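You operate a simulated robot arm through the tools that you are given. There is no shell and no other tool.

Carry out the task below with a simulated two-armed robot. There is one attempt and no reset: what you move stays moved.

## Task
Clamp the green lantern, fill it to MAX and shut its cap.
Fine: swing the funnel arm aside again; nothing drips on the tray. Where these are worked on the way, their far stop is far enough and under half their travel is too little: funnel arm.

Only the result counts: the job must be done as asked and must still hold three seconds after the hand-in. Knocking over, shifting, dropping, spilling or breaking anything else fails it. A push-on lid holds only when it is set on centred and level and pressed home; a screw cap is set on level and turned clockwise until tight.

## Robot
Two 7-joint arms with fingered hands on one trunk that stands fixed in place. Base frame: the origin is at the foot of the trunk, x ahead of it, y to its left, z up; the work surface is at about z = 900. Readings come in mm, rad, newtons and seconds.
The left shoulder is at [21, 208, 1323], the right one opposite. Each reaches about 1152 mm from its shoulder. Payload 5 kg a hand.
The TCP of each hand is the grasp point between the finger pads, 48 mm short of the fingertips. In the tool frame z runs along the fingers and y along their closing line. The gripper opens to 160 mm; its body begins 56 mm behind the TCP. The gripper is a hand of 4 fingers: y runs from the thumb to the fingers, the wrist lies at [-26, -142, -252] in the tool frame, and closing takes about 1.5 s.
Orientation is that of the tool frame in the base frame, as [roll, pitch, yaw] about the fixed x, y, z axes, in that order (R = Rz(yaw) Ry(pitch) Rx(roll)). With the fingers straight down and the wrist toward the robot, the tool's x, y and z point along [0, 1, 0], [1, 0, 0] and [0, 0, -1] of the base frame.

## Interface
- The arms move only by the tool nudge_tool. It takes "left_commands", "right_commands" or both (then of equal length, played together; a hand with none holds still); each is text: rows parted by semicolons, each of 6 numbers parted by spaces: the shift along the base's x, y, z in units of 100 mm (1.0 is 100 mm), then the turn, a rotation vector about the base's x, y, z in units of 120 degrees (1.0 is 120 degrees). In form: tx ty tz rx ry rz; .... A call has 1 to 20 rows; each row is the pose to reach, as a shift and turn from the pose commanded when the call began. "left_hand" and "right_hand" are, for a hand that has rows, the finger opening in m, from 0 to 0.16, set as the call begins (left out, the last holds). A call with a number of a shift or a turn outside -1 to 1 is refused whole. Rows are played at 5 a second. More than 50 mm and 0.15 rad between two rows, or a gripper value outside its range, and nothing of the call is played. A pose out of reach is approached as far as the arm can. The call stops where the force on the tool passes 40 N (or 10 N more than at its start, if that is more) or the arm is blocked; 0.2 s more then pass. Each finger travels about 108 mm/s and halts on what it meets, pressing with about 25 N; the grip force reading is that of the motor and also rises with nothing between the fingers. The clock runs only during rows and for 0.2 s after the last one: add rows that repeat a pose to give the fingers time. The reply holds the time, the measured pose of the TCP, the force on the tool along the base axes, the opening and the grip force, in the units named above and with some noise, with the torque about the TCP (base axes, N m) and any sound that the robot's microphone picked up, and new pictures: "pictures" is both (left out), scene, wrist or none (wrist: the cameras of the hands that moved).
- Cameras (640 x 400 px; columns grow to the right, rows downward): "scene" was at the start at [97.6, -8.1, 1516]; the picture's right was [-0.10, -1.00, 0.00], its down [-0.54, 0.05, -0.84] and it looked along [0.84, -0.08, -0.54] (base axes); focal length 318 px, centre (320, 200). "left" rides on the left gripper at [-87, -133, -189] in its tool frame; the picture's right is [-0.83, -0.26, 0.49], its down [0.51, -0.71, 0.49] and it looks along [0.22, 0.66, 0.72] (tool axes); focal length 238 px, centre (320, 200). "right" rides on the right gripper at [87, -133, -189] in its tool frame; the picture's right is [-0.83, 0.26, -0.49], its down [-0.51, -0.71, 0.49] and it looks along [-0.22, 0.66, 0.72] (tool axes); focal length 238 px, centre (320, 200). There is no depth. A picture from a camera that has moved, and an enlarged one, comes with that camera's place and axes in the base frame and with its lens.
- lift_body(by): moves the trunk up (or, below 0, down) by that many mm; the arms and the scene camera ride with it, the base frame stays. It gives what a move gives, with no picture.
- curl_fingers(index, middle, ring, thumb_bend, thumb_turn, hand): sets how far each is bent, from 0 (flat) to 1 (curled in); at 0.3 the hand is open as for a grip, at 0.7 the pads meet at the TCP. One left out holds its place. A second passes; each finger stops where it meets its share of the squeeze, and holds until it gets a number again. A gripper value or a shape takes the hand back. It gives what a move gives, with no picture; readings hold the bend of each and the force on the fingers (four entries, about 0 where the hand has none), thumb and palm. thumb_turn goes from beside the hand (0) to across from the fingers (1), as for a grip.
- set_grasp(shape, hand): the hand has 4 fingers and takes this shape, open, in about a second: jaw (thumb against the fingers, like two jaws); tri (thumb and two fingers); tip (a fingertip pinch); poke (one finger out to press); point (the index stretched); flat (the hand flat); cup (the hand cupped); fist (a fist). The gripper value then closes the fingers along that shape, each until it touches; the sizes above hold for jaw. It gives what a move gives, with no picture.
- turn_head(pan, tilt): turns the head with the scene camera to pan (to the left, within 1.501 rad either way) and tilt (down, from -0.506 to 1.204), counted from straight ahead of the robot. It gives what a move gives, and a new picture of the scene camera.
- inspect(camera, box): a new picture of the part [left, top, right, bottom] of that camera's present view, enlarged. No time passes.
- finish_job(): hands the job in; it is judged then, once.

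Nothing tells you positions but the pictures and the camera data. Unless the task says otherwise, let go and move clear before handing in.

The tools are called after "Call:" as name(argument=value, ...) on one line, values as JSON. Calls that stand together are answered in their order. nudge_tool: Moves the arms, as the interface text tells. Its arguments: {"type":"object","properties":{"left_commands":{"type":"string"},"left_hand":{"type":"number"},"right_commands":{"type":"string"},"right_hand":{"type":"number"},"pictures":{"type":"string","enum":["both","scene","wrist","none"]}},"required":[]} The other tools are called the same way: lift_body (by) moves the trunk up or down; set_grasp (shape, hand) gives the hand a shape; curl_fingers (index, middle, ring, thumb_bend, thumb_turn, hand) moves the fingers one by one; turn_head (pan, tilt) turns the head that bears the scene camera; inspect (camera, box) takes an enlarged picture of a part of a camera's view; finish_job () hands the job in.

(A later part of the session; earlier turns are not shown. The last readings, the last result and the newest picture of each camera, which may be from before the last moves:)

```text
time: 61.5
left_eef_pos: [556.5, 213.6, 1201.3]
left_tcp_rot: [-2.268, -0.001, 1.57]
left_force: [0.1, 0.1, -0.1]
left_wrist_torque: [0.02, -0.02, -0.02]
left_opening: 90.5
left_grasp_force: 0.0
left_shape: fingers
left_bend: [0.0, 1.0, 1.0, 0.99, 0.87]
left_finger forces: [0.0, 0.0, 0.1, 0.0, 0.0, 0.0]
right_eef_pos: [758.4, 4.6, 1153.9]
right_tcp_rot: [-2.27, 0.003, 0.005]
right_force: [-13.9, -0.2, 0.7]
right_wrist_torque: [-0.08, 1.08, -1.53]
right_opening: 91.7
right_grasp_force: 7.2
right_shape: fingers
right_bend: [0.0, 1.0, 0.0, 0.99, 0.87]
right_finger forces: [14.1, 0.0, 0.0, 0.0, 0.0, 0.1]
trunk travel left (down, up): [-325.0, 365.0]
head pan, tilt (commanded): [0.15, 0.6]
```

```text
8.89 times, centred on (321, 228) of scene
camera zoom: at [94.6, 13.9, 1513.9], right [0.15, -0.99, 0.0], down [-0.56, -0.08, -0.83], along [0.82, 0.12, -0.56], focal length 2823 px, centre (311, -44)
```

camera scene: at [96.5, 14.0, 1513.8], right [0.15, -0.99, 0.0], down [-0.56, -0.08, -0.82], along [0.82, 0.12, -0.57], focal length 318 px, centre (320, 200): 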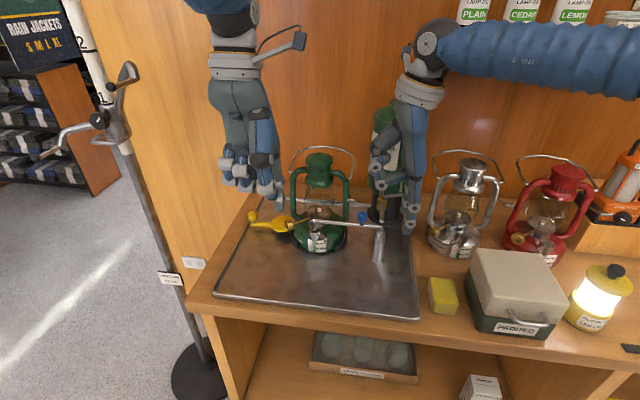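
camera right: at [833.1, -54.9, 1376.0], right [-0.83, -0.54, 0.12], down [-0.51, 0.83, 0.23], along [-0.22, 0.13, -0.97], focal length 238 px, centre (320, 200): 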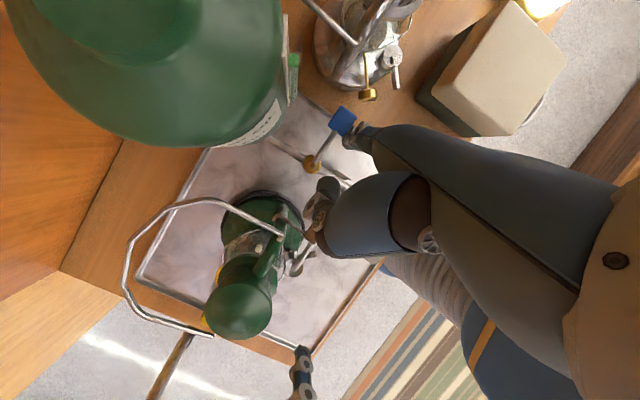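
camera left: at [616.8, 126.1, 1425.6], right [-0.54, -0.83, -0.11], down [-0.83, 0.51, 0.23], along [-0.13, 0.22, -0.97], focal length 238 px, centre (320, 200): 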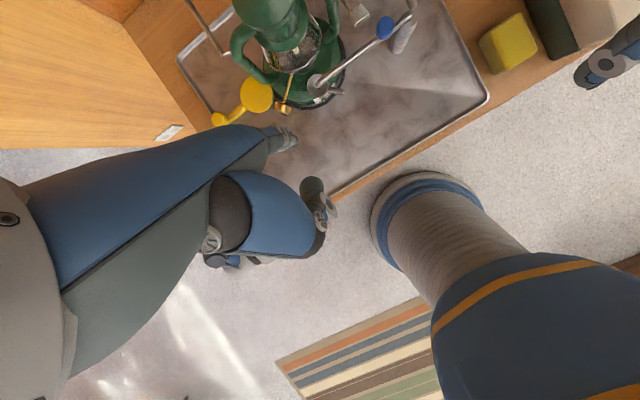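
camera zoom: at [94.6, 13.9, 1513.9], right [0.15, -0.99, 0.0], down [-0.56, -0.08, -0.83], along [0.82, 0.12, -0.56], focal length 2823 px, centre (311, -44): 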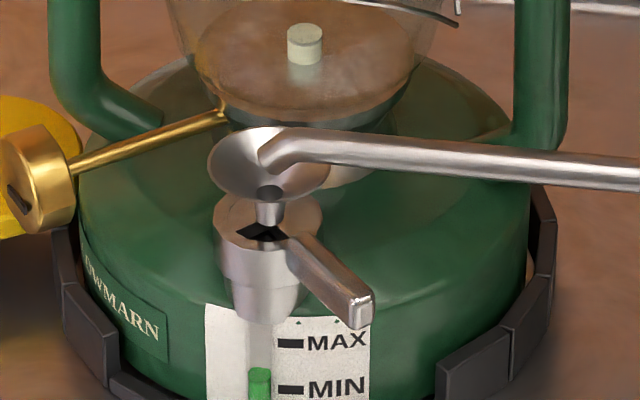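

Neither direction turns at 14–16 N, so this lever doesn't swing sideways. The paddle is a flat plate on an upward-sloping lever, so it may be pressed down. I'll lift the finger over it and press gently from above.

Call:
nudge_tool(right_commands="-0.12 0 0 0 0 0; -0.15 0 0.3 0 0 0; -0.15 0 0.65 0 0 0; -0.1 -0.02 0.85 0 0 0; 0.1 -0.05 0.85 0 0 0; 0.22 -0.07 0.85 0 0 0", pictures="both")

Call:
inspect(camera="right", box=[280, 80, 420, 220])

Call:
inspect(camera="scene", box=[350, 130, 440, 240])

```text
time: 62.9
left_eef_pos: [558.1, 213.9, 1201.0]
left_tcp_rot: [-2.268, 0.0, 1.571]
left_force: [-0.6, -0.6, -0.4]
left_wrist_torque: [-0.01, -0.03, -0.01]
left_opening: 90.4
left_grasp_force: 0.1
left_shape: fingers
left_bend: [0.0, 1.0, 1.0, 0.99, 0.87]
left_finger forces: [0.0, 0.1, 0.0, 0.1, 0.1, 0.0]
right_eef_pos: [781.0, -3.1, 1238.4]
right_tcp_rot: [-2.269, 0.0, 0.003]
right_force: [-0.3, 0.2, 0.0]
right_wrist_torque: [-0.01, 0.02, 0.01]
right_opening: 90.6
right_grasp_force: 0.1
right_shape: fingers
right_bend: [0.0, 1.0, 0.0, 0.99, 0.87]
right_finger forces: [0.1, 0.0, 0.0, 0.0, 0.0, 0.0]
trunk travel left (down, up): [-325.0, 365.0]
head pan, tilt (commanded): [0.15, 0.6]
camera scene: at [96.2, 13.8, 1513.8], right [0.15, -0.99, 0.0], down [-0.56, -0.08, -0.82], along [0.82, 0.12, -0.57], focal length 318 px, centre (320, 200)
camera right: at [867.9, -63.6, 1460.3], right [-0.83, -0.54, 0.11], down [-0.51, 0.83, 0.23], along [-0.22, 0.13, -0.97], focal length 238 px, centre (320, 200)
```

scene: 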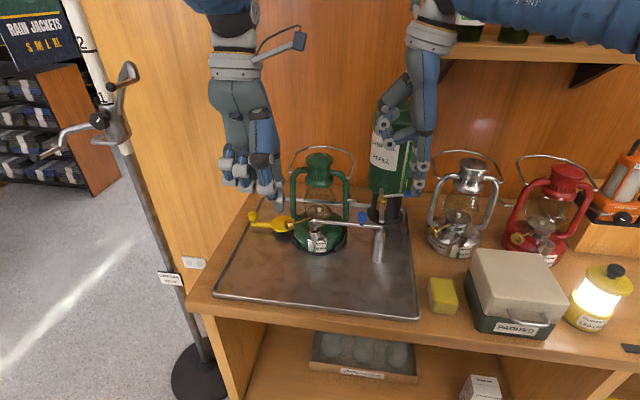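
right: 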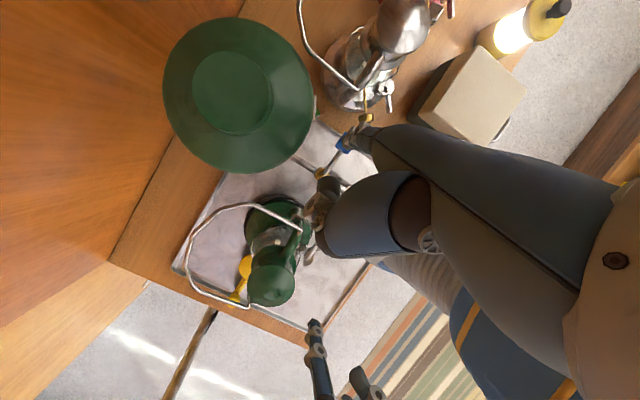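

```text
2.86 times, centred on (350, 150) of right
camera zoom: at [867.9, -63.6, 1460.3], right [-0.83, -0.54, 0.11], down [-0.51, 0.83, 0.23], along [-0.22, 0.13, -0.97], focal length 681 px, centre (234, 343)
```

zoom: 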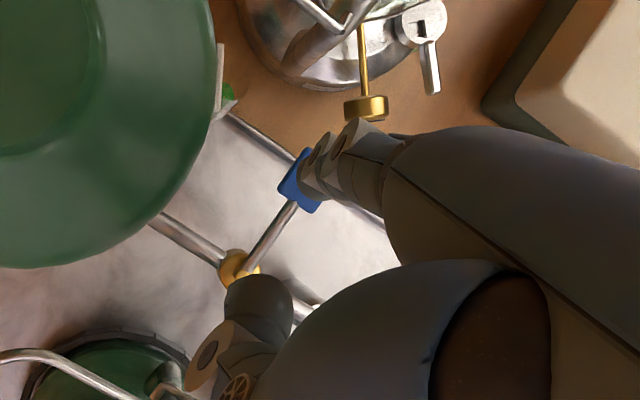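

```text
3.64 times, centred on (395, 185) of scene
camera zoom: at [96.2, 13.8, 1513.8], right [0.15, -0.99, 0.0], down [-0.56, -0.08, -0.82], along [0.82, 0.12, -0.57], focal length 1155 px, centre (47, 254)
```

zoom: 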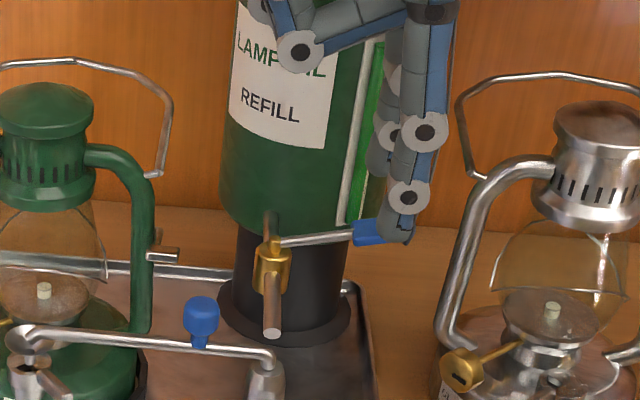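

Call:
nudge_tool(right_commands="0 -0.03 -0.1 0 0 0; 0 -0.03 -0.2 0 0 0; 0 -0.03 -0.27 0 0 0; 0 -0.03 -0.33 0 0 0", pictures="none")

Call:
inspect(camera="scene", box=[370, 170, 420, 230])

Call:
inspect(camera="scene", box=[305, 205, 337, 250])

```text
time: 63.9
left_eef_pos: [558.0, 213.7, 1200.3]
left_tcp_rot: [-2.267, 0.0, 1.571]
left_force: [-1.2, 0.1, -0.3]
left_wrist_torque: [0.01, -0.01, 0.01]
left_opening: 90.4
left_grasp_force: 0.1
left_shape: fingers
left_bend: [0.0, 1.0, 1.0, 0.99, 0.87]
left_finger forces: [0.1, 0.1, 0.0, 0.0, 0.0, 0.0]
right_eef_pos: [781.2, -6.9, 1203.8]
right_tcp_rot: [-2.269, 0.001, 0.003]
right_force: [0.6, 0.0, 0.9]
right_wrist_torque: [0.01, 0.05, -0.01]
right_opening: 90.3
right_grasp_force: 0.2
right_shape: fingers
right_bend: [0.0, 1.0, 0.0, 0.99, 0.87]
right_finger forces: [0.0, 0.0, 0.0, 0.0, 0.0, 0.1]
trunk travel left (down, up): [-325.0, 365.0]
head pan, tilt (commanded): [0.15, 0.6]
```

```text
6.67 times, centred on (395, 200) of scene
camera zoom: at [96.6, 13.8, 1513.7], right [0.15, -0.99, 0.0], down [-0.56, -0.08, -0.82], along [0.82, 0.12, -0.57], focal length 2117 px, centre (-180, 200)
```

zoom: 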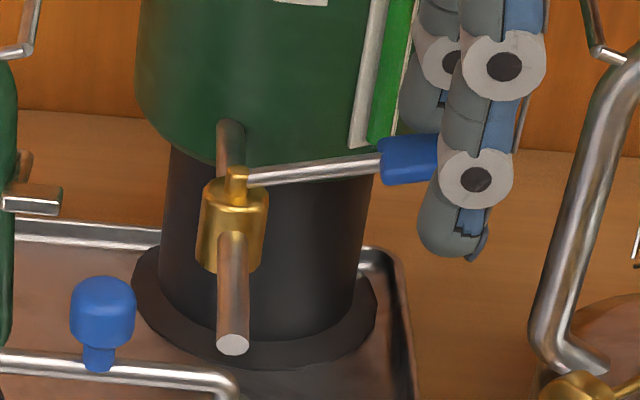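

```text
8.89 times, centred on (321, 228) of scene
camera zoom: at [96.6, 13.8, 1513.7], right [0.15, -0.99, 0.0], down [-0.56, -0.08, -0.82], along [0.82, 0.12, -0.57], focal length 2823 px, centre (311, -44)
```

zoom: 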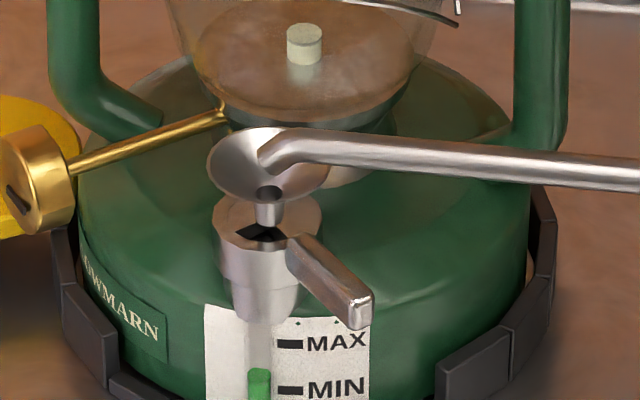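

The index tip came down just behind the paddle. I'll raise it, shift 16 mm toward the robot, and press on top of the plate.

Call:
nudge_tool(right_commands="0 0 0.2 0 0 0; 0 0 0.38 0 0 0; -0.17 0 0.38 0 0 0; -0.17 0 0.25 0 0 0; -0.17 0 0.17 0 0 0", pictures="none")

Call:
inspect(camera="scene", box=[370, 170, 420, 230])

Call:
inspect(camera="right", box=[280, 80, 420, 220])

```text
time: 65.1
left_eef_pos: [557.2, 213.5, 1201.0]
left_tcp_rot: [-2.268, -0.001, 1.57]
left_force: [0.2, 0.1, -0.4]
left_wrist_torque: [0.03, -0.02, 0.0]
left_opening: 90.6
left_grasp_force: 0.0
left_shape: fingers
left_bend: [0.0, 1.0, 1.0, 0.99, 0.87]
left_finger forces: [0.0, 0.1, 0.0, 0.0, 0.0, 0.0]
right_eef_pos: [764.3, -6.1, 1220.7]
right_tcp_rot: [-2.268, 0.0, 0.003]
right_force: [-0.3, -0.1, 0.6]
right_wrist_torque: [0.01, -0.02, 0.03]
right_opening: 90.1
right_grasp_force: 0.1
right_shape: fingers
right_bend: [0.0, 1.0, 0.0, 0.99, 0.87]
right_finger forces: [0.0, 0.0, 0.0, 0.1, 0.0, 0.1]
trunk travel left (down, up): [-325.0, 365.0]
head pan, tilt (commanded): [0.15, 0.6]
```

```text
6.67 times, centred on (395, 200) of scene
camera zoom: at [96.3, 13.5, 1513.8], right [0.15, -0.99, 0.0], down [-0.56, -0.08, -0.82], along [0.82, 0.12, -0.57], focal length 2117 px, centre (-180, 200)
```

zoom: 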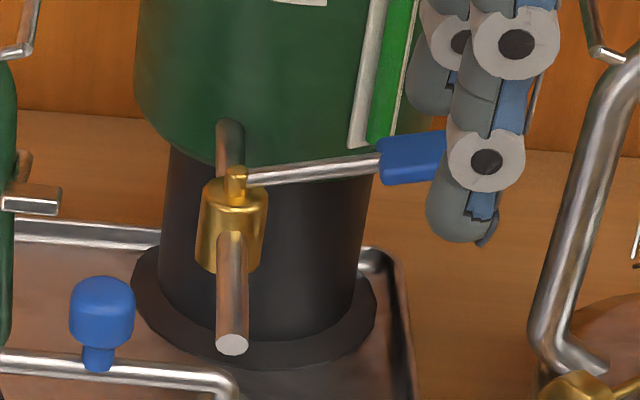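

```text
2.86 times, centred on (350, 150) of right
camera zoom: at [852.1, -65.9, 1445.1], right [-0.83, -0.54, 0.11], down [-0.51, 0.83, 0.23], along [-0.22, 0.13, -0.97], focal length 681 px, centre (234, 343)
```

zoom: 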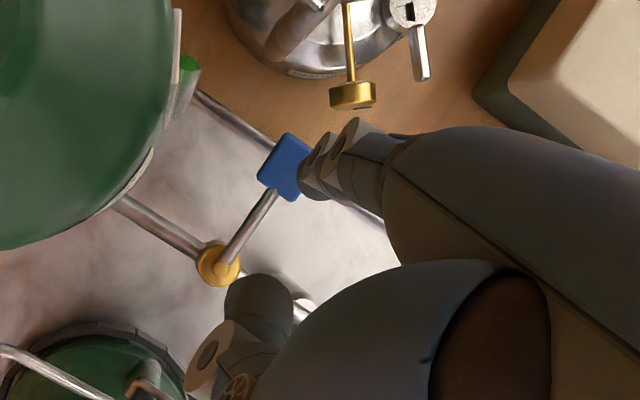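

Call:
nudge_tool(right_commands="0 0 -0.06 0 0 0; 0 0 -0.1 0 0 0; 0 0 -0.14 0 0 0", pictures="none")

Call:
inspect(camera="scene", box=[370, 170, 420, 230])

```text
time: 65.9
left_eef_pos: [559.3, 213.6, 1200.5]
left_tcp_rot: [-2.266, 0.001, 1.572]
left_force: [1.0, -0.2, 0.1]
left_wrist_torque: [-0.02, 0.02, 0.01]
left_opening: 90.2
left_grasp_force: 0.0
left_shape: fingers
left_bend: [0.0, 1.0, 1.0, 0.99, 0.87]
left_finger forces: [0.0, 0.1, 0.0, 0.0, 0.0, 0.0]
right_eef_pos: [766.7, -5.8, 1207.4]
right_tcp_rot: [-2.27, 0.001, 0.001]
right_force: [-0.5, -0.6, -0.2]
right_wrist_torque: [0.02, 0.03, 0.01]
right_opening: 90.2
right_grasp_force: 0.1
right_shape: fingers
right_bend: [0.0, 1.0, 0.0, 0.99, 0.87]
right_finger forces: [0.0, 0.1, 0.1, 0.0, 0.1, 0.0]
trunk travel left (down, up): [-325.0, 365.0]
head pan, tilt (commanded): [0.15, 0.6]
```

```text
6.67 times, centred on (395, 200) of scene
camera zoom: at [96.8, 13.9, 1513.7], right [0.15, -0.99, 0.0], down [-0.56, -0.08, -0.82], along [0.82, 0.12, -0.57], focal length 2117 px, centre (-180, 200)
```

zoom: 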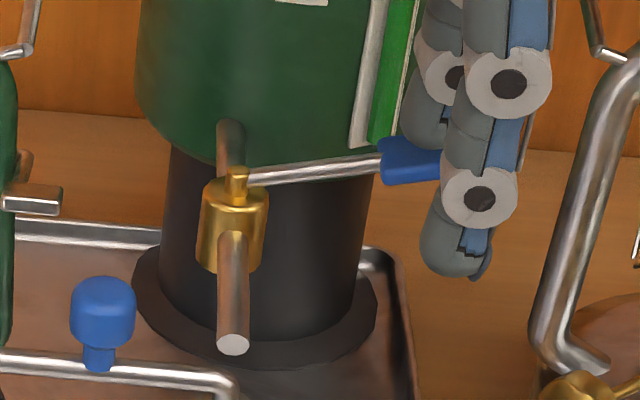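

Call:
nudge_tool(right_commands="0 0 -0.04 0 0 0; 0 0 -0.08 0 0 0; 0 0 -0.12 0 0 0", pictures="none")

Call:
inspect(camera="scene", box=[370, 170, 420, 230])

Call:
inspect(camera="scene", box=[305, 205, 337, 250])

```text
time: 66.7
left_eef_pos: [558.8, 212.8, 1201.5]
left_tcp_rot: [-2.267, 0.0, 1.57]
left_force: [-0.3, -0.2, 0.3]
left_wrist_torque: [0.01, 0.03, 0.01]
left_opening: 90.4
left_grasp_force: 0.1
left_shape: fingers
left_bend: [0.0, 1.0, 1.0, 0.99, 0.87]
left_finger forces: [0.0, 0.1, 0.0, 0.1, 0.0, 0.0]
right_eef_pos: [765.8, -5.3, 1195.6]
right_tcp_rot: [-2.27, 0.001, 0.003]
right_force: [-0.2, -0.4, 1.3]
right_wrist_torque: [-0.14, 0.01, -0.03]
right_opening: 90.3
right_grasp_force: 0.6
right_shape: fingers
right_bend: [0.0, 1.0, 0.0, 0.99, 0.87]
right_finger forces: [1.0, 0.1, 0.0, 0.1, 0.0, 0.0]
trunk travel left (down, up): [-325.0, 365.0]
head pan, tilt (commanded): [0.15, 0.6]
```

```text
6.67 times, centred on (395, 200) of scene
camera zoom: at [96.5, 13.8, 1513.8], right [0.15, -0.99, 0.0], down [-0.56, -0.08, -0.82], along [0.82, 0.12, -0.57], focal length 2117 px, centre (-180, 200)
```

zoom: 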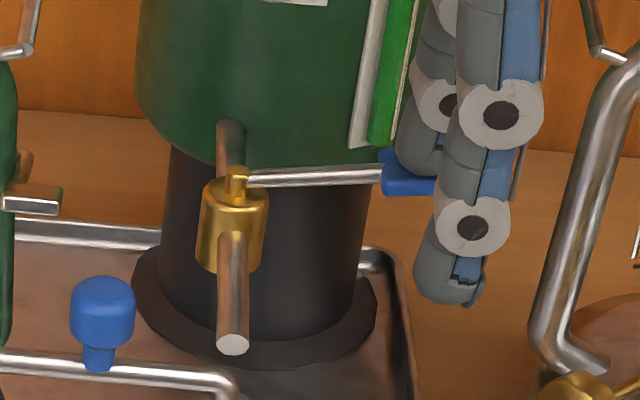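

```text
8.89 times, centred on (321, 228) of scene
camera zoom: at [96.5, 13.8, 1513.8], right [0.15, -0.99, 0.0], down [-0.56, -0.08, -0.82], along [0.82, 0.12, -0.57], focal length 2823 px, centre (311, -44)
```

zoom: 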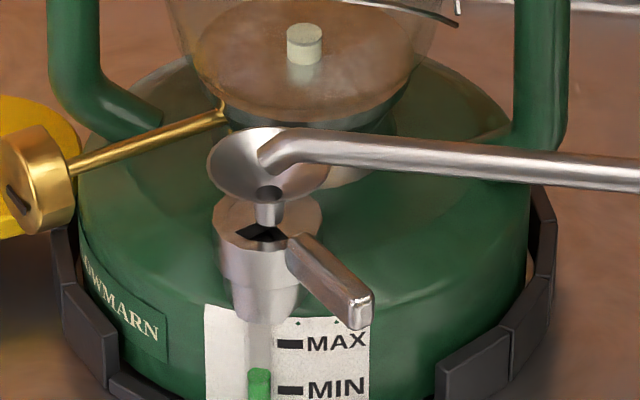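

The lever swings downward with about 1 N, so it's a press-down tap. I'll press further in small steps and watch the gauge and funnel.

Call:
nudge_tool(right_commands="0 0 -0.05 0 0 0; 0 0 -0.1 0 0 0; 0 0 -0.1 0 0 0", pictures="none")

Call:
inspect(camera="scene", box=[370, 170, 420, 230])

Call:
inspect(camera="scene", box=[305, 205, 337, 250])

```text
time: 67.5
left_eef_pos: [558.2, 213.2, 1201.5]
left_tcp_rot: [-2.265, 0.0, 1.571]
left_force: [-0.5, 0.2, -0.2]
left_wrist_torque: [0.0, 0.01, -0.01]
left_opening: 90.7
left_grasp_force: 0.2
left_shape: fingers
left_bend: [0.0, 1.0, 1.0, 0.99, 0.87]
left_finger forces: [0.1, 0.0, 0.0, 0.0, 0.1, 0.1]
right_eef_pos: [765.4, -4.6, 1186.4]
right_tcp_rot: [-2.268, -0.001, 0.001]
right_force: [-0.1, 0.7, 1.7]
right_wrist_torque: [-0.17, -0.06, 0.02]
right_opening: 90.8
right_grasp_force: 1.0
right_shape: fingers
right_bend: [0.0, 1.0, 0.0, 0.99, 0.87]
right_finger forces: [1.1, 0.0, 0.0, 0.0, 0.1, 0.1]
trunk travel left (down, up): [-325.0, 365.0]
head pan, tilt (commanded): [0.15, 0.6]
```

```text
6.67 times, centred on (395, 200) of scene
camera zoom: at [96.3, 13.8, 1513.8], right [0.15, -0.99, 0.0], down [-0.56, -0.08, -0.82], along [0.82, 0.12, -0.57], focal length 2117 px, centre (-180, 200)
```

zoom: 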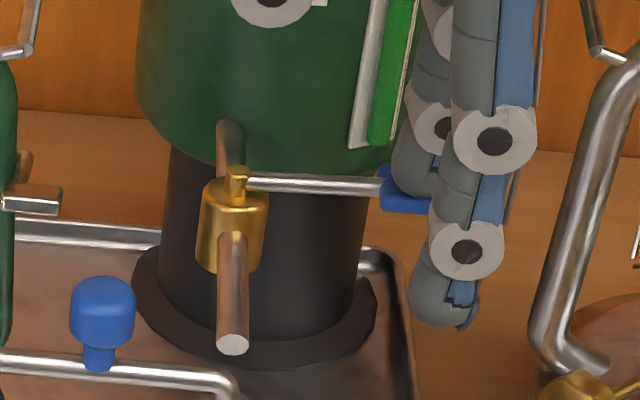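

```text
8.89 times, centred on (321, 228) of scene
camera zoom: at [96.3, 13.8, 1513.8], right [0.15, -0.99, 0.0], down [-0.56, -0.08, -0.82], along [0.82, 0.12, -0.57], focal length 2823 px, centre (311, -44)
```

zoom: 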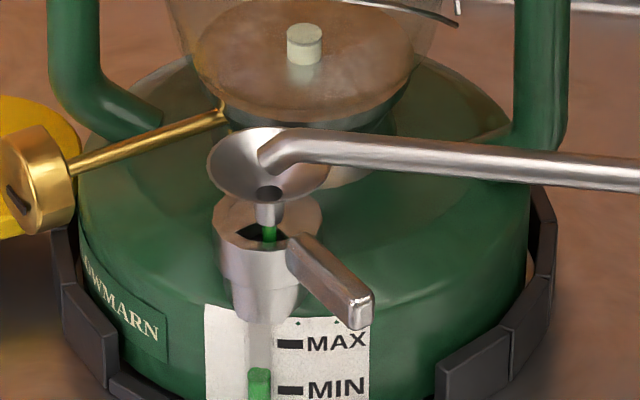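

Oil is flowing through the spout into the filler. I'll hold this press and watch the gauge rise.

Call:
inspect(camera="scene", box=[305, 225, 337, 250])

Call:
nudge_tool(right_commands="0 0 0 0 0 0; 0 0 0 0 0 0; 0 0 0 0 0 0; 0 0 0 0 0 0", pictures="none")

Call:
inspect(camera="scene", box=[305, 225, 337, 250])

```text
16.00 times, centred on (321, 238) of scene
camera zoom: at [96.3, 13.8, 1513.8], right [0.15, -0.99, 0.0], down [-0.56, -0.08, -0.82], along [0.82, 0.12, -0.57], focal length 5081 px, centre (304, -400)
```

zoom: 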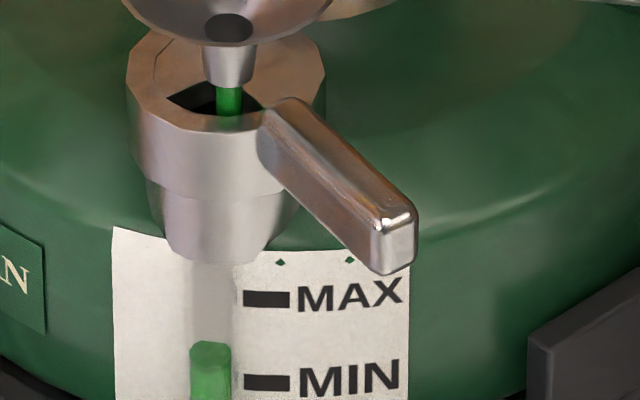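

```text
time: 68.5
left_eef_pos: [557.5, 213.1, 1201.0]
left_tcp_rot: [-2.267, 0.001, 1.573]
left_force: [-0.9, -0.6, -0.3]
left_wrist_torque: [0.03, 0.03, 0.02]
left_opening: 90.6
left_grasp_force: 0.0
left_shape: fingers
left_bend: [0.0, 1.0, 1.0, 0.99, 0.87]
left_finger forces: [0.0, 0.0, 0.1, 0.0, 0.0, 0.1]
right_eef_pos: [765.2, -5.9, 1186.2]
right_tcp_rot: [-2.268, 0.0, 0.002]
right_force: [0.4, -0.5, 1.7]
right_wrist_torque: [-0.17, 0.02, 0.0]
right_opening: 90.8
right_grasp_force: 0.5
right_shape: fingers
right_bend: [0.0, 1.0, 0.0, 0.99, 0.87]
right_finger forces: [1.2, 0.1, 0.0, 0.1, 0.0, 0.0]
trunk travel left (down, up): [-325.0, 365.0]
head pan, tilt (commanded): [0.15, 0.6]
```

```text
16.00 times, centred on (321, 238) of scene
camera zoom: at [96.3, 13.8, 1513.8], right [0.15, -0.99, 0.0], down [-0.56, -0.08, -0.82], along [0.82, 0.12, -0.57], focal length 5081 px, centre (304, -400)
```

zoom: 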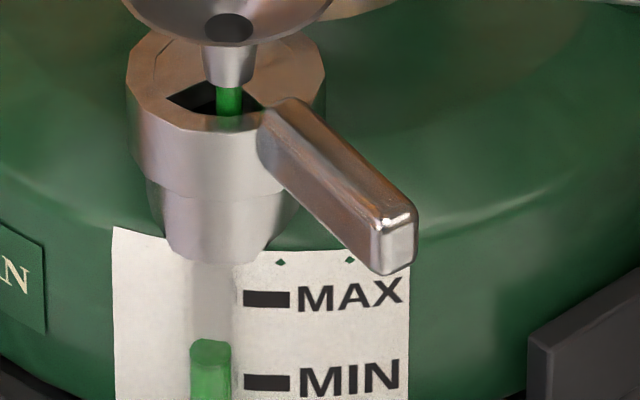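

The level rises slowly, about 0.4 mm/s. Triangulating the marks and the level shows the picture's pixel heights can be trusted. I'll press slightly more for a moderate flow and keep checking.

Call:
nudge_tool(right_commands="0 0 -0.02 0 0 0; 0 0 -0.04 0 0 0; 0 0 -0.04 0 0 0; 0 0 -0.04 0 0 0; 0 0 -0.04 0 0 0; 0 0 -0.04 0 0 0; 0 0 -0.04 0 0 0; 0 0 -0.04 0 0 0; 0 0 -0.04 0 0 0", pictures="none")

Call:
inspect(camera="scene", box=[305, 225, 337, 250])

Call:
inspect(camera="scene", box=[370, 170, 420, 230])

```text
time: 70.5
left_eef_pos: [558.3, 213.3, 1201.9]
left_tcp_rot: [-2.266, 0.0, 1.571]
left_force: [0.4, 1.1, 0.6]
left_wrist_torque: [0.02, 0.02, -0.02]
left_opening: 90.6
left_grasp_force: 0.1
left_shape: fingers
left_bend: [0.0, 1.0, 1.0, 0.99, 0.87]
left_finger forces: [0.0, 0.0, 0.1, 0.0, 0.0, 0.1]
right_eef_pos: [764.7, -6.5, 1181.4]
right_tcp_rot: [-2.268, -0.001, 0.003]
right_force: [-0.2, 1.0, 1.2]
right_wrist_torque: [-0.17, -0.04, 0.02]
right_opening: 90.9
right_grasp_force: 0.6
right_shape: fingers
right_bend: [0.0, 1.0, 0.0, 0.99, 0.87]
right_finger forces: [1.3, 0.0, 0.0, 0.0, 0.0, 0.1]
trunk travel left (down, up): [-325.0, 365.0]
head pan, tilt (commanded): [0.15, 0.6]
```

```text
16.00 times, centred on (321, 238) of scene
camera zoom: at [96.3, 13.9, 1513.8], right [0.15, -0.99, 0.0], down [-0.56, -0.08, -0.82], along [0.82, 0.12, -0.57], focal length 5081 px, centre (304, -400)
```

zoom: 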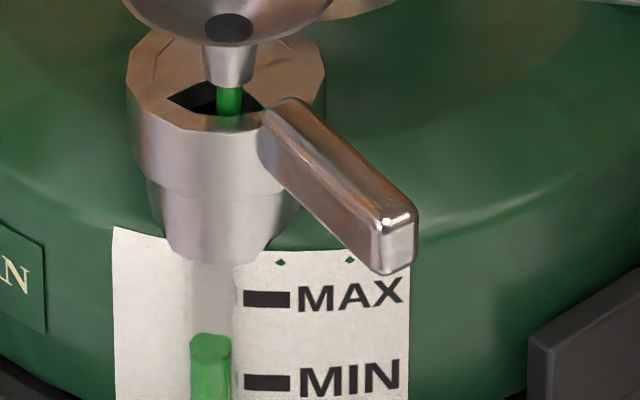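

```text
6.67 times, centred on (395, 200) of scene
camera zoom: at [96.3, 13.9, 1513.8], right [0.15, -0.99, 0.0], down [-0.56, -0.08, -0.82], along [0.82, 0.12, -0.57], focal length 2117 px, centre (-180, 200)
```

zoom: 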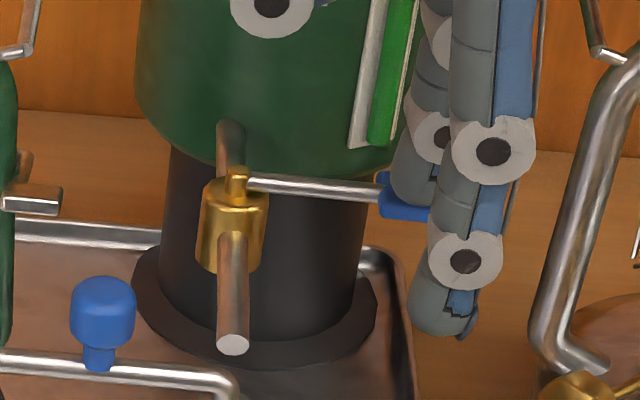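

Level is rising about 3 px/s. I'll hold for about 4 more seconds.

Call:
nudge_tool(right_commands="0 0 0 0 0 0; 0 0 0 0 0 0; 0 0 0 0 0 0; 0 0 0 0 0 0; 0 0 0 0 0 0; 0 0 0 0 0 0; 0 0 0 0 0 0; 0 0 0 0 0 0; 0 0 0 0 0 0; 0 0 0 0 0 0; 0 0 0 0 0 0; 0 0 0 0 0 0; 0 0 0 0 0 0; 0 0 0 0 0 0; 0 0 0 0 0 0; 0 0 0 0 0 0; 0 0 0 0 0 0; 0 0 0 0 0 0; 0 0 0 0 0 0; 0 0 0 0 0 0", pictures="none")

Call:
inspect(camera="scene", box=[305, 225, 337, 250])

Call:
inspect(camera="scene", box=[290, 200, 400, 270])

```text
time: 74.7
left_eef_pos: [557.8, 212.6, 1202.7]
left_tcp_rot: [-2.267, 0.001, 1.574]
left_force: [0.3, 0.2, -0.3]
left_wrist_torque: [0.0, 0.0, -0.01]
left_opening: 90.4
left_grasp_force: 0.0
left_shape: fingers
left_bend: [0.0, 1.0, 1.0, 0.99, 0.87]
left_finger forces: [0.0, 0.0, 0.0, 0.0, 0.1, 0.0]
right_eef_pos: [765.0, -5.4, 1181.6]
right_tcp_rot: [-2.268, 0.0, 0.001]
right_force: [-0.3, 0.0, 0.9]
right_wrist_torque: [-0.13, -0.02, 0.0]
right_opening: 90.6
right_grasp_force: 0.7
right_shape: fingers
right_bend: [0.0, 1.0, 0.0, 0.99, 0.87]
right_finger forces: [1.4, 0.1, 0.0, 0.0, 0.0, 0.0]
trunk travel left (down, up): [-325.0, 365.0]
head pan, tilt (commanded): [0.15, 0.6]
```

```text
16.00 times, centred on (321, 238) of scene
camera zoom: at [96.3, 13.8, 1513.8], right [0.15, -0.99, 0.0], down [-0.56, -0.08, -0.82], along [0.82, 0.12, -0.57], focal length 5081 px, centre (304, -400)
```

zoom: 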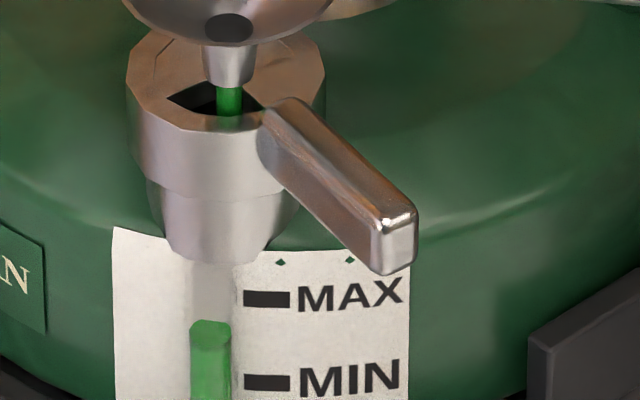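

```text
5.71 times, centred on (345, 235) of scene
camera zoom: at [96.3, 13.8, 1513.8], right [0.15, -0.99, 0.0], down [-0.56, -0.08, -0.82], along [0.82, 0.12, -0.57], focal length 1815 px, centre (177, 0)
```

zoom: 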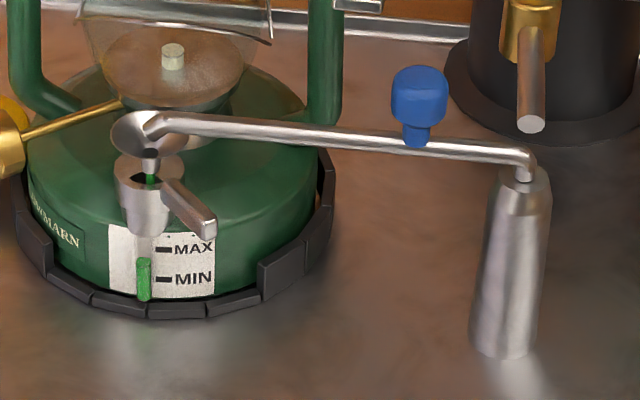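

Call:
nudge_tool(right_commands="0 0 0 0 0 0; 0 0 0 0 0 0; 0 0 0 0 0 0; 0 0 0 0 0 0; 0 0 0 0 0 0; 0 0 0 0 0 0; 0 0 0 0 0 0; 0 0 0 0 0 0; 0 0 0 0 0 0; 0 0 0 0 0 0; 0 0 0 0 0 0; 0 0 0 0 0 0; 0 0 0 0 0 0; 0 0 0 0 0 0; 0 0 0 0 0 0; 0 0 0 0 0 0; 0 0 0 0 0 0; 0 0 0 0 0 0; 0 0 0 0 0 0; 0 0 0 0 0 0", pictures="none")

Call:
inspect(camera="scene", box=[305, 225, 337, 250])

```text
time: 78.9
left_eef_pos: [557.8, 213.0, 1201.6]
left_tcp_rot: [-2.266, 0.0, 1.569]
left_force: [0.6, 0.1, 0.4]
left_wrist_torque: [0.0, -0.01, 0.01]
left_opening: 90.6
left_grasp_force: 0.1
left_shape: fingers
left_bend: [0.0, 1.0, 1.0, 0.99, 0.87]
left_finger forces: [0.1, 0.1, 0.1, 0.0, 0.0, 0.1]
right_eef_pos: [765.2, -5.8, 1182.0]
right_tcp_rot: [-2.269, 0.0, 0.003]
right_force: [-1.0, 0.8, 1.4]
right_wrist_torque: [-0.15, -0.06, 0.03]
right_opening: 90.5
right_grasp_force: 0.4
right_shape: fingers
right_bend: [0.0, 1.0, 0.0, 0.99, 0.87]
right_finger forces: [1.3, 0.0, 0.1, 0.0, 0.0, 0.0]
trunk travel left (down, up): [-325.0, 365.0]
head pan, tilt (commanded): [0.15, 0.6]
```

```text
16.00 times, centred on (321, 238) of scene
camera zoom: at [96.3, 13.8, 1513.8], right [0.15, -0.99, 0.0], down [-0.56, -0.08, -0.82], along [0.82, 0.12, -0.57], focal length 5081 px, centre (304, -400)
```

zoom: 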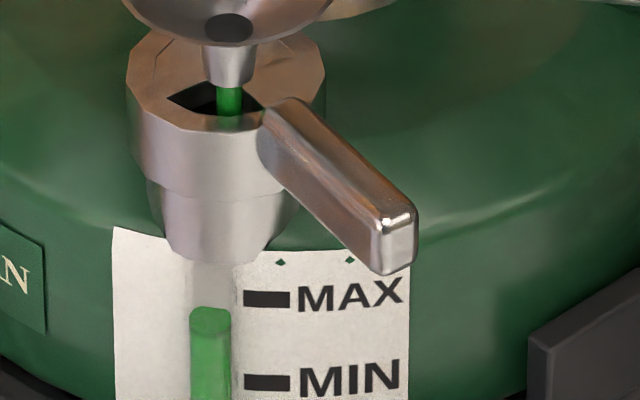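

Close now. I'll hold a bit over a second more, then lift the finger to see whether the tap springs shut and how much drips through.

Call:
nudge_tool(right_commands="0 0 0 0 0 0; 0 0 0 0 0 0; 0 0 0 0 0 0; 0 0 0 0 0 0; 0 0 0.1 0 0 0; 0 0 0.25 0 0 0; 0 0 0.4 0 0 0", pictures="none")

Call:
inspect(camera="scene", box=[305, 225, 337, 250])

Call:
inspect(camera="scene", box=[370, 170, 420, 230])

```text
time: 80.5
left_eef_pos: [557.0, 213.9, 1201.4]
left_tcp_rot: [-2.268, 0.0, 1.571]
left_force: [-0.4, 0.6, 1.1]
left_wrist_torque: [-0.03, -0.04, 0.0]
left_opening: 90.5
left_grasp_force: 0.1
left_shape: fingers
left_bend: [0.0, 1.0, 1.0, 0.99, 0.87]
left_finger forces: [0.1, 0.0, 0.1, 0.1, 0.0, 0.0]
right_eef_pos: [764.5, -5.5, 1222.6]
right_tcp_rot: [-2.268, 0.001, 0.002]
right_force: [0.5, -0.1, 0.7]
right_wrist_torque: [-0.01, 0.01, -0.04]
right_opening: 90.6
right_grasp_force: 0.0
right_shape: fingers
right_bend: [0.0, 1.0, 0.0, 0.99, 0.87]
right_finger forces: [0.0, 0.1, 0.0, 0.0, 0.1, 0.0]
trunk travel left (down, up): [-325.0, 365.0]
head pan, tilt (commanded): [0.15, 0.6]
```

```text
16.00 times, centred on (321, 238) of scene
camera zoom: at [96.0, 14.0, 1513.8], right [0.15, -0.99, 0.0], down [-0.56, -0.08, -0.82], along [0.82, 0.12, -0.57], focal length 5081 px, centre (304, -400)
```

zoom: 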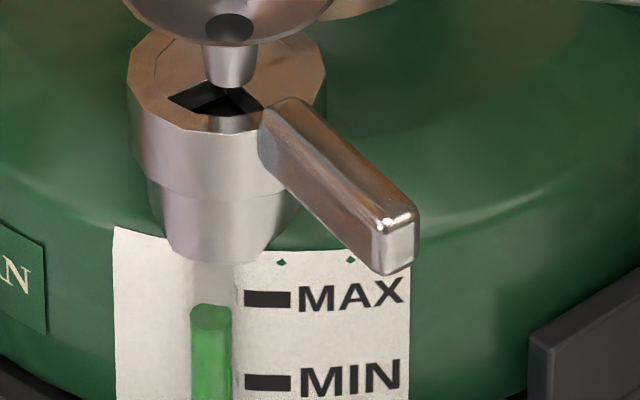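

```text
6.67 times, centred on (395, 200) of scene
camera zoom: at [96.0, 14.0, 1513.8], right [0.15, -0.99, 0.0], down [-0.56, -0.08, -0.82], along [0.82, 0.12, -0.57], focal length 2117 px, centre (-180, 200)
```

zoom: 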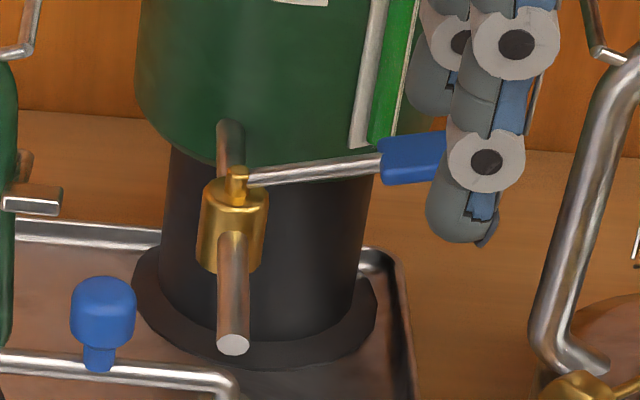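

The tap springs shut by itself and the stream stops at once. The level is a little under MAX, so I'll give another short press of about 2 seconds.

Call:
nudge_tool(right_commands="0 0 -0.15 0 0 0; 0 0 -0.3 0 0 0; 0 0 -0.41 0 0 0; 0 0 -0.41 0 0 0; 0 0 -0.41 0 0 0; 0 0 -0.41 0 0 0; 0 0 -0.41 0 0 0; 0 0 -0.41 0 0 0; 0 0 -0.41 0 0 0; 0 0 -0.41 0 0 0; 0 0 -0.41 0 0 0; 0 0 -0.25 0 0 0; 0 0 -0.1 0 0 0; 0 0 0 0 0 0; 0 0 0 0 0 0; 0 0 0 0 0 0", pictures="none")

Call:
inspect(camera="scene", box=[305, 225, 337, 250])

```text
time: 83.9
left_eef_pos: [558.4, 213.1, 1202.4]
left_tcp_rot: [-2.267, -0.001, 1.571]
left_force: [-1.0, 0.0, 0.2]
left_wrist_torque: [0.01, -0.02, 0.0]
left_opening: 90.7
left_grasp_force: 0.1
left_shape: fingers
left_bend: [0.0, 1.0, 1.0, 0.99, 0.87]
left_finger forces: [0.0, 0.1, 0.0, 0.0, 0.1, 0.0]
right_eef_pos: [765.4, -5.6, 1221.3]
right_tcp_rot: [-2.271, 0.001, 0.002]
right_force: [-0.2, 0.4, 0.0]
right_wrist_torque: [-0.01, -0.02, -0.01]
right_opening: 90.4
right_grasp_force: 0.1
right_shape: fingers
right_bend: [0.0, 1.0, 0.0, 0.99, 0.87]
right_finger forces: [0.1, 0.1, 0.0, 0.0, 0.0, 0.1]
trunk travel left (down, up): [-325.0, 365.0]
head pan, tilt (commanded): [0.15, 0.6]
```

```text
16.00 times, centred on (321, 238) of scene
camera zoom: at [96.3, 13.9, 1513.8], right [0.15, -0.99, 0.0], down [-0.56, -0.08, -0.82], along [0.82, 0.12, -0.57], focal length 5081 px, centre (304, -400)
```

zoom: 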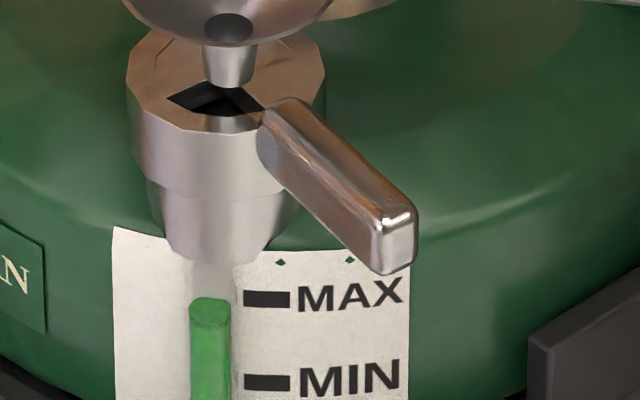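

Level is within the MAX mark's height, just a hair below its centre. One more very short press.

Call:
nudge_tool(right_commands="0 0 -0.15 0 0 0; 0 0 -0.3 0 0 0; 0 0 -0.41 0 0 0; 0 0 -0.41 0 0 0; 0 0 -0.41 0 0 0; 0 0 -0.41 0 0 0; 0 0 -0.25 0 0 0; 0 0 -0.1 0 0 0; 0 0 0 0 0 0; 0 0 0 0 0 0; 0 0 0 0 0 0; 0 0 0 0 0 0; 0 0 0 0 0 0; 0 0 0 0 0 0", pictures="none")

Call:
inspect(camera="scene", box=[305, 225, 337, 250])

Call:
inspect(camera="scene", box=[290, 200, 420, 270])

```text
time: 86.9
left_eef_pos: [559.3, 213.0, 1201.5]
left_tcp_rot: [-2.267, 0.0, 1.57]
left_force: [-1.2, -0.4, 0.2]
left_wrist_torque: [-0.03, -0.03, 0.04]
left_opening: 90.6
left_grasp_force: 0.0
left_shape: fingers
left_bend: [0.0, 1.0, 1.0, 0.99, 0.87]
left_finger forces: [0.0, 0.0, 0.0, 0.0, 0.1, 0.0]
right_eef_pos: [763.5, -5.4, 1220.5]
right_tcp_rot: [-2.267, 0.001, 0.003]
right_force: [0.3, -0.6, 0.0]
right_wrist_torque: [-0.04, -0.02, 0.01]
right_opening: 90.3
right_grasp_force: 0.0
right_shape: fingers
right_bend: [0.0, 1.0, 0.0, 0.99, 0.87]
right_finger forces: [0.0, 0.0, 0.1, 0.0, 0.1, 0.0]
trunk travel left (down, up): [-325.0, 365.0]
head pan, tilt (commanded): [0.15, 0.6]
```

```text
16.00 times, centred on (321, 238) of scene
camera zoom: at [96.4, 13.8, 1513.8], right [0.15, -0.99, 0.0], down [-0.56, -0.08, -0.82], along [0.82, 0.12, -0.57], focal length 5081 px, centre (304, -400)
```

zoom: 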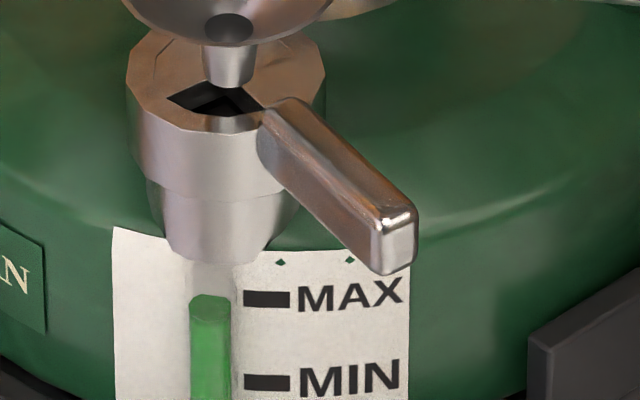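

```text
4.92 times, centred on (355, 235) of scene
camera zoom: at [96.4, 13.8, 1513.8], right [0.15, -0.99, 0.0], down [-0.56, -0.08, -0.82], along [0.82, 0.12, -0.57], focal length 1563 px, centre (148, 28)
```

zoom: 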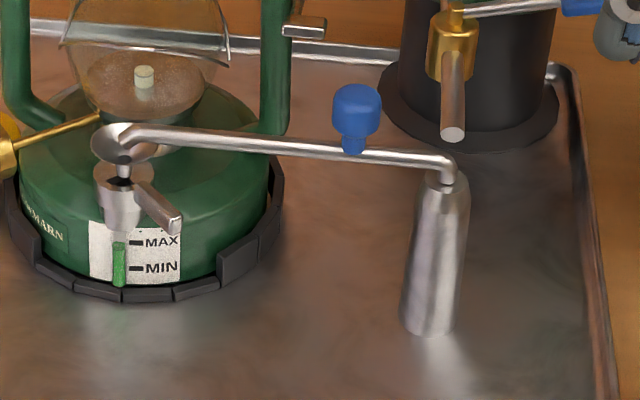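

The level now sits on the MAX mark and the tap is shut. While any residue drains, I'll lift the right hand away and turn it to the palm-toward-robot pose for moving the funnel arm back.

Call:
nudge_tool(right_commands="0 0 0.3 0 0 0; 0 0 0.6 0 0 0; -0.4 0 0.65 0 0 0; -0.8 0 0.65 0 0 0; -1.0 0 0.65 0 0 0", pictures="none")

Call:
nudge_tool(right_commands="-0.3 0 0 0 0 0; -0.6 0 0 0 0 0; -0.6 0 0 0 0 0.065; -0.6 0 0 0 0 0.13; -0.6 0 0 0 0 0.195; -0.6 0 0 0 0 0.26; -0.6 0 0 0 0 0.325; -0.6 0 0 0 0 0.39; -0.6 0 0 0 0 0.455; -0.6 0 0 0 0 0.52; -0.6 0 0 0 0 0.585; -0.6 0 0 0 0 0.65; -0.6 0 0 0 0 0.7; -0.6 0 0 0 0 0.75", pictures="both")

Call:
curl_fingers(hand="right", index=0.0, ring=1.0)

Call:
inspect(camera="scene", box=[305, 205, 337, 250])

```text
time: 88.1
left_eef_pos: [557.2, 213.0, 1201.4]
left_tcp_rot: [-2.267, 0.0, 1.571]
left_force: [0.1, 0.2, 0.1]
left_wrist_torque: [-0.02, 0.0, -0.01]
left_opening: 90.5
left_grasp_force: 0.1
left_shape: fingers
left_bend: [0.0, 1.0, 1.0, 0.99, 0.87]
left_finger forces: [0.0, 0.1, 0.0, 0.0, 0.0, 0.0]
right_eef_pos: [664.8, -6.0, 1285.7]
right_tcp_rot: [-2.27, 0.0, 0.003]
right_force: [-0.4, 0.3, 0.0]
right_wrist_torque: [0.03, -0.01, 0.02]
right_opening: 90.4
right_grasp_force: 0.1
right_shape: fingers
right_bend: [0.0, 1.0, 0.0, 0.99, 0.87]
right_finger forces: [0.0, 0.0, 0.1, 0.0, 0.1, 0.0]
trunk travel left (down, up): [-325.0, 365.0]
head pan, tilt (commanded): [0.15, 0.6]
```

```text
time: 91.1
left_eef_pos: [558.3, 213.4, 1201.1]
left_tcp_rot: [-2.266, 0.0, 1.571]
left_force: [-0.5, 0.0, 0.0]
left_wrist_torque: [-0.07, 0.0, 0.03]
left_opening: 90.7
left_grasp_force: 0.1
left_shape: fingers
left_bend: [0.0, 1.0, 1.0, 0.99, 0.87]
left_finger forces: [0.1, 0.0, 0.0, 0.1, 0.0, 0.0]
right_eef_pos: [606.0, -4.7, 1288.0]
right_tcp_rot: [-2.269, -0.001, 1.574]
right_force: [-0.2, 1.6, 0.1]
right_wrist_torque: [-0.03, 0.03, 0.01]
right_opening: 90.3
right_grasp_force: 0.0
right_shape: fingers
right_bend: [0.0, 1.0, 0.0, 0.99, 0.87]
right_finger forces: [0.1, 0.0, 0.0, 0.0, 0.0, 0.0]
trunk travel left (down, up): [-325.0, 365.0]
head pan, tilt (commanded): [0.15, 0.6]
camera scene: at [96.6, 14.5, 1513.7], right [0.15, -0.99, 0.0], down [-0.56, -0.08, -0.82], along [0.82, 0.12, -0.57], focal length 318 px, centre (320, 200)
camera right: at [664.6, 81.2, 1510.1], right [0.54, -0.83, 0.11], down [-0.83, -0.51, 0.23], along [-0.13, -0.22, -0.97], focal length 238 px, centre (320, 200)
```

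scene: 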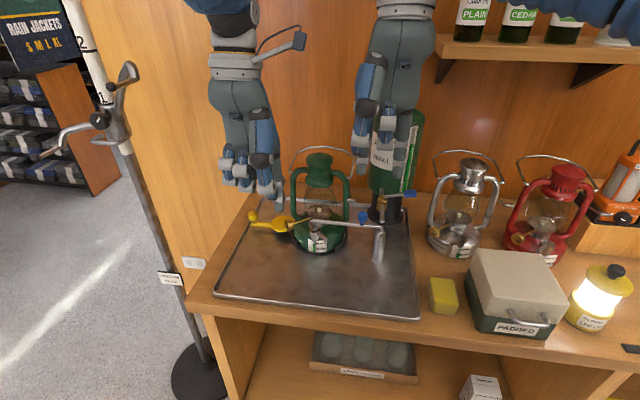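
right: 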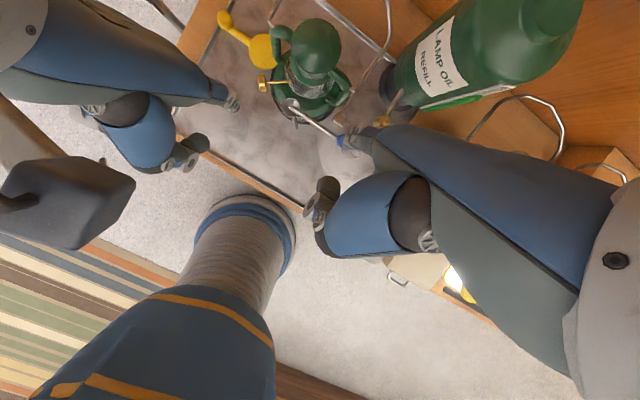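

```text
time: 92.1
left_eef_pos: [557.8, 213.4, 1201.5]
left_tcp_rot: [-2.267, -0.001, 1.57]
left_force: [-0.9, -1.3, -0.4]
left_wrist_torque: [-0.02, -0.01, 0.0]
left_opening: 90.7
left_grasp_force: 0.0
left_shape: fingers
left_bend: [0.0, 1.0, 1.0, 0.99, 0.87]
left_finger forces: [0.0, 0.0, 0.1, 0.0, 0.0, 0.0]
right_eef_pos: [605.6, -5.0, 1287.1]
right_tcp_rot: [-2.268, 0.0, 1.574]
right_force: [1.0, 0.5, -0.4]
right_wrist_torque: [-0.02, 0.02, 0.03]
right_opening: 90.3
right_grasp_force: 0.0
right_shape: fingers
right_bend: [0.0, 1.0, 0.91, 0.99, 0.87]
right_finger forces: [0.0, 0.0, 0.0, 0.0, 0.1, 0.0]
trunk travel left (down, up): [-325.0, 365.0]
head pan, tilt (commanded): [0.15, 0.6]
```

```text
8.89 times, centred on (321, 228) of scene
camera zoom: at [96.4, 13.9, 1513.8], right [0.15, -0.99, 0.0], down [-0.56, -0.08, -0.82], along [0.82, 0.12, -0.57], focal length 2823 px, centre (311, -44)
```

zoom: 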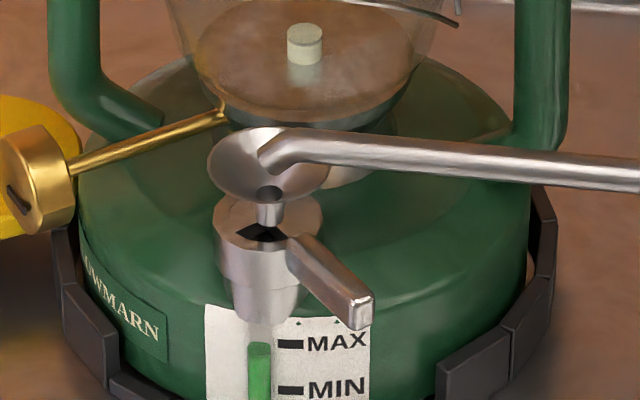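

No drips are visible. I'll locate the right index tip relative to the blue knob.

Call:
inspect(camera="scene", box=[330, 80, 450, 260])

Call:
inspect(camera="right", box=[270, 70, 420, 200])

Call:
inspect(camera="left", box=[300, 0, 500, 120])

```text
2.22 times, centred on (390, 170) of scene
camera zoom: at [96.4, 13.9, 1513.8], right [0.15, -0.99, 0.0], down [-0.56, -0.08, -0.82], along [0.82, 0.12, -0.57], focal length 706 px, centre (164, 267)
```

zoom: 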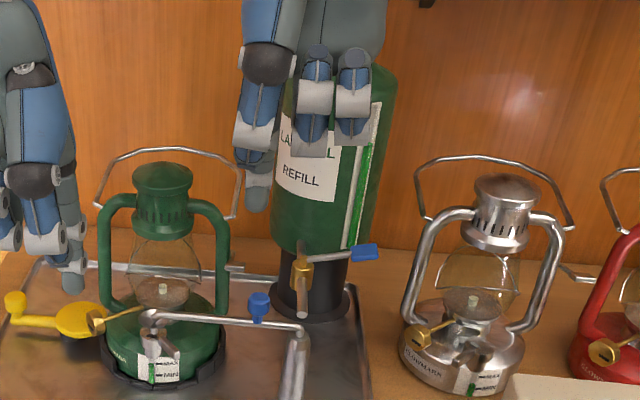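

```text
3.08 times, centred on (345, 135) of right
camera zoom: at [664.6, 80.7, 1509.9], right [0.54, -0.83, 0.11], down [-0.83, -0.51, 0.23], along [-0.13, -0.22, -0.97], focal length 733 px, centre (243, 400)
```

zoom: 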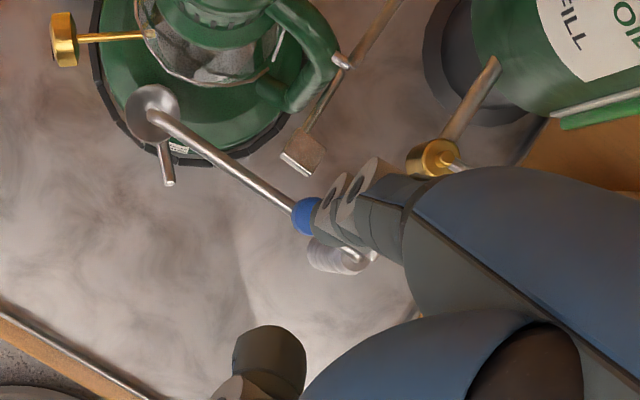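

```text
3.20 times, centred on (400, 60) of left
camera zoom: at [617.2, 126.0, 1425.3], right [-0.54, -0.83, -0.11], down [-0.83, 0.51, 0.23], along [-0.13, 0.22, -0.97], focal length 763 px, centre (64, 648)
```

zoom: 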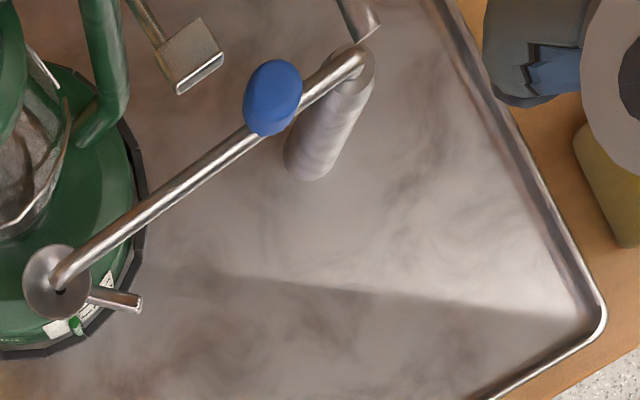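

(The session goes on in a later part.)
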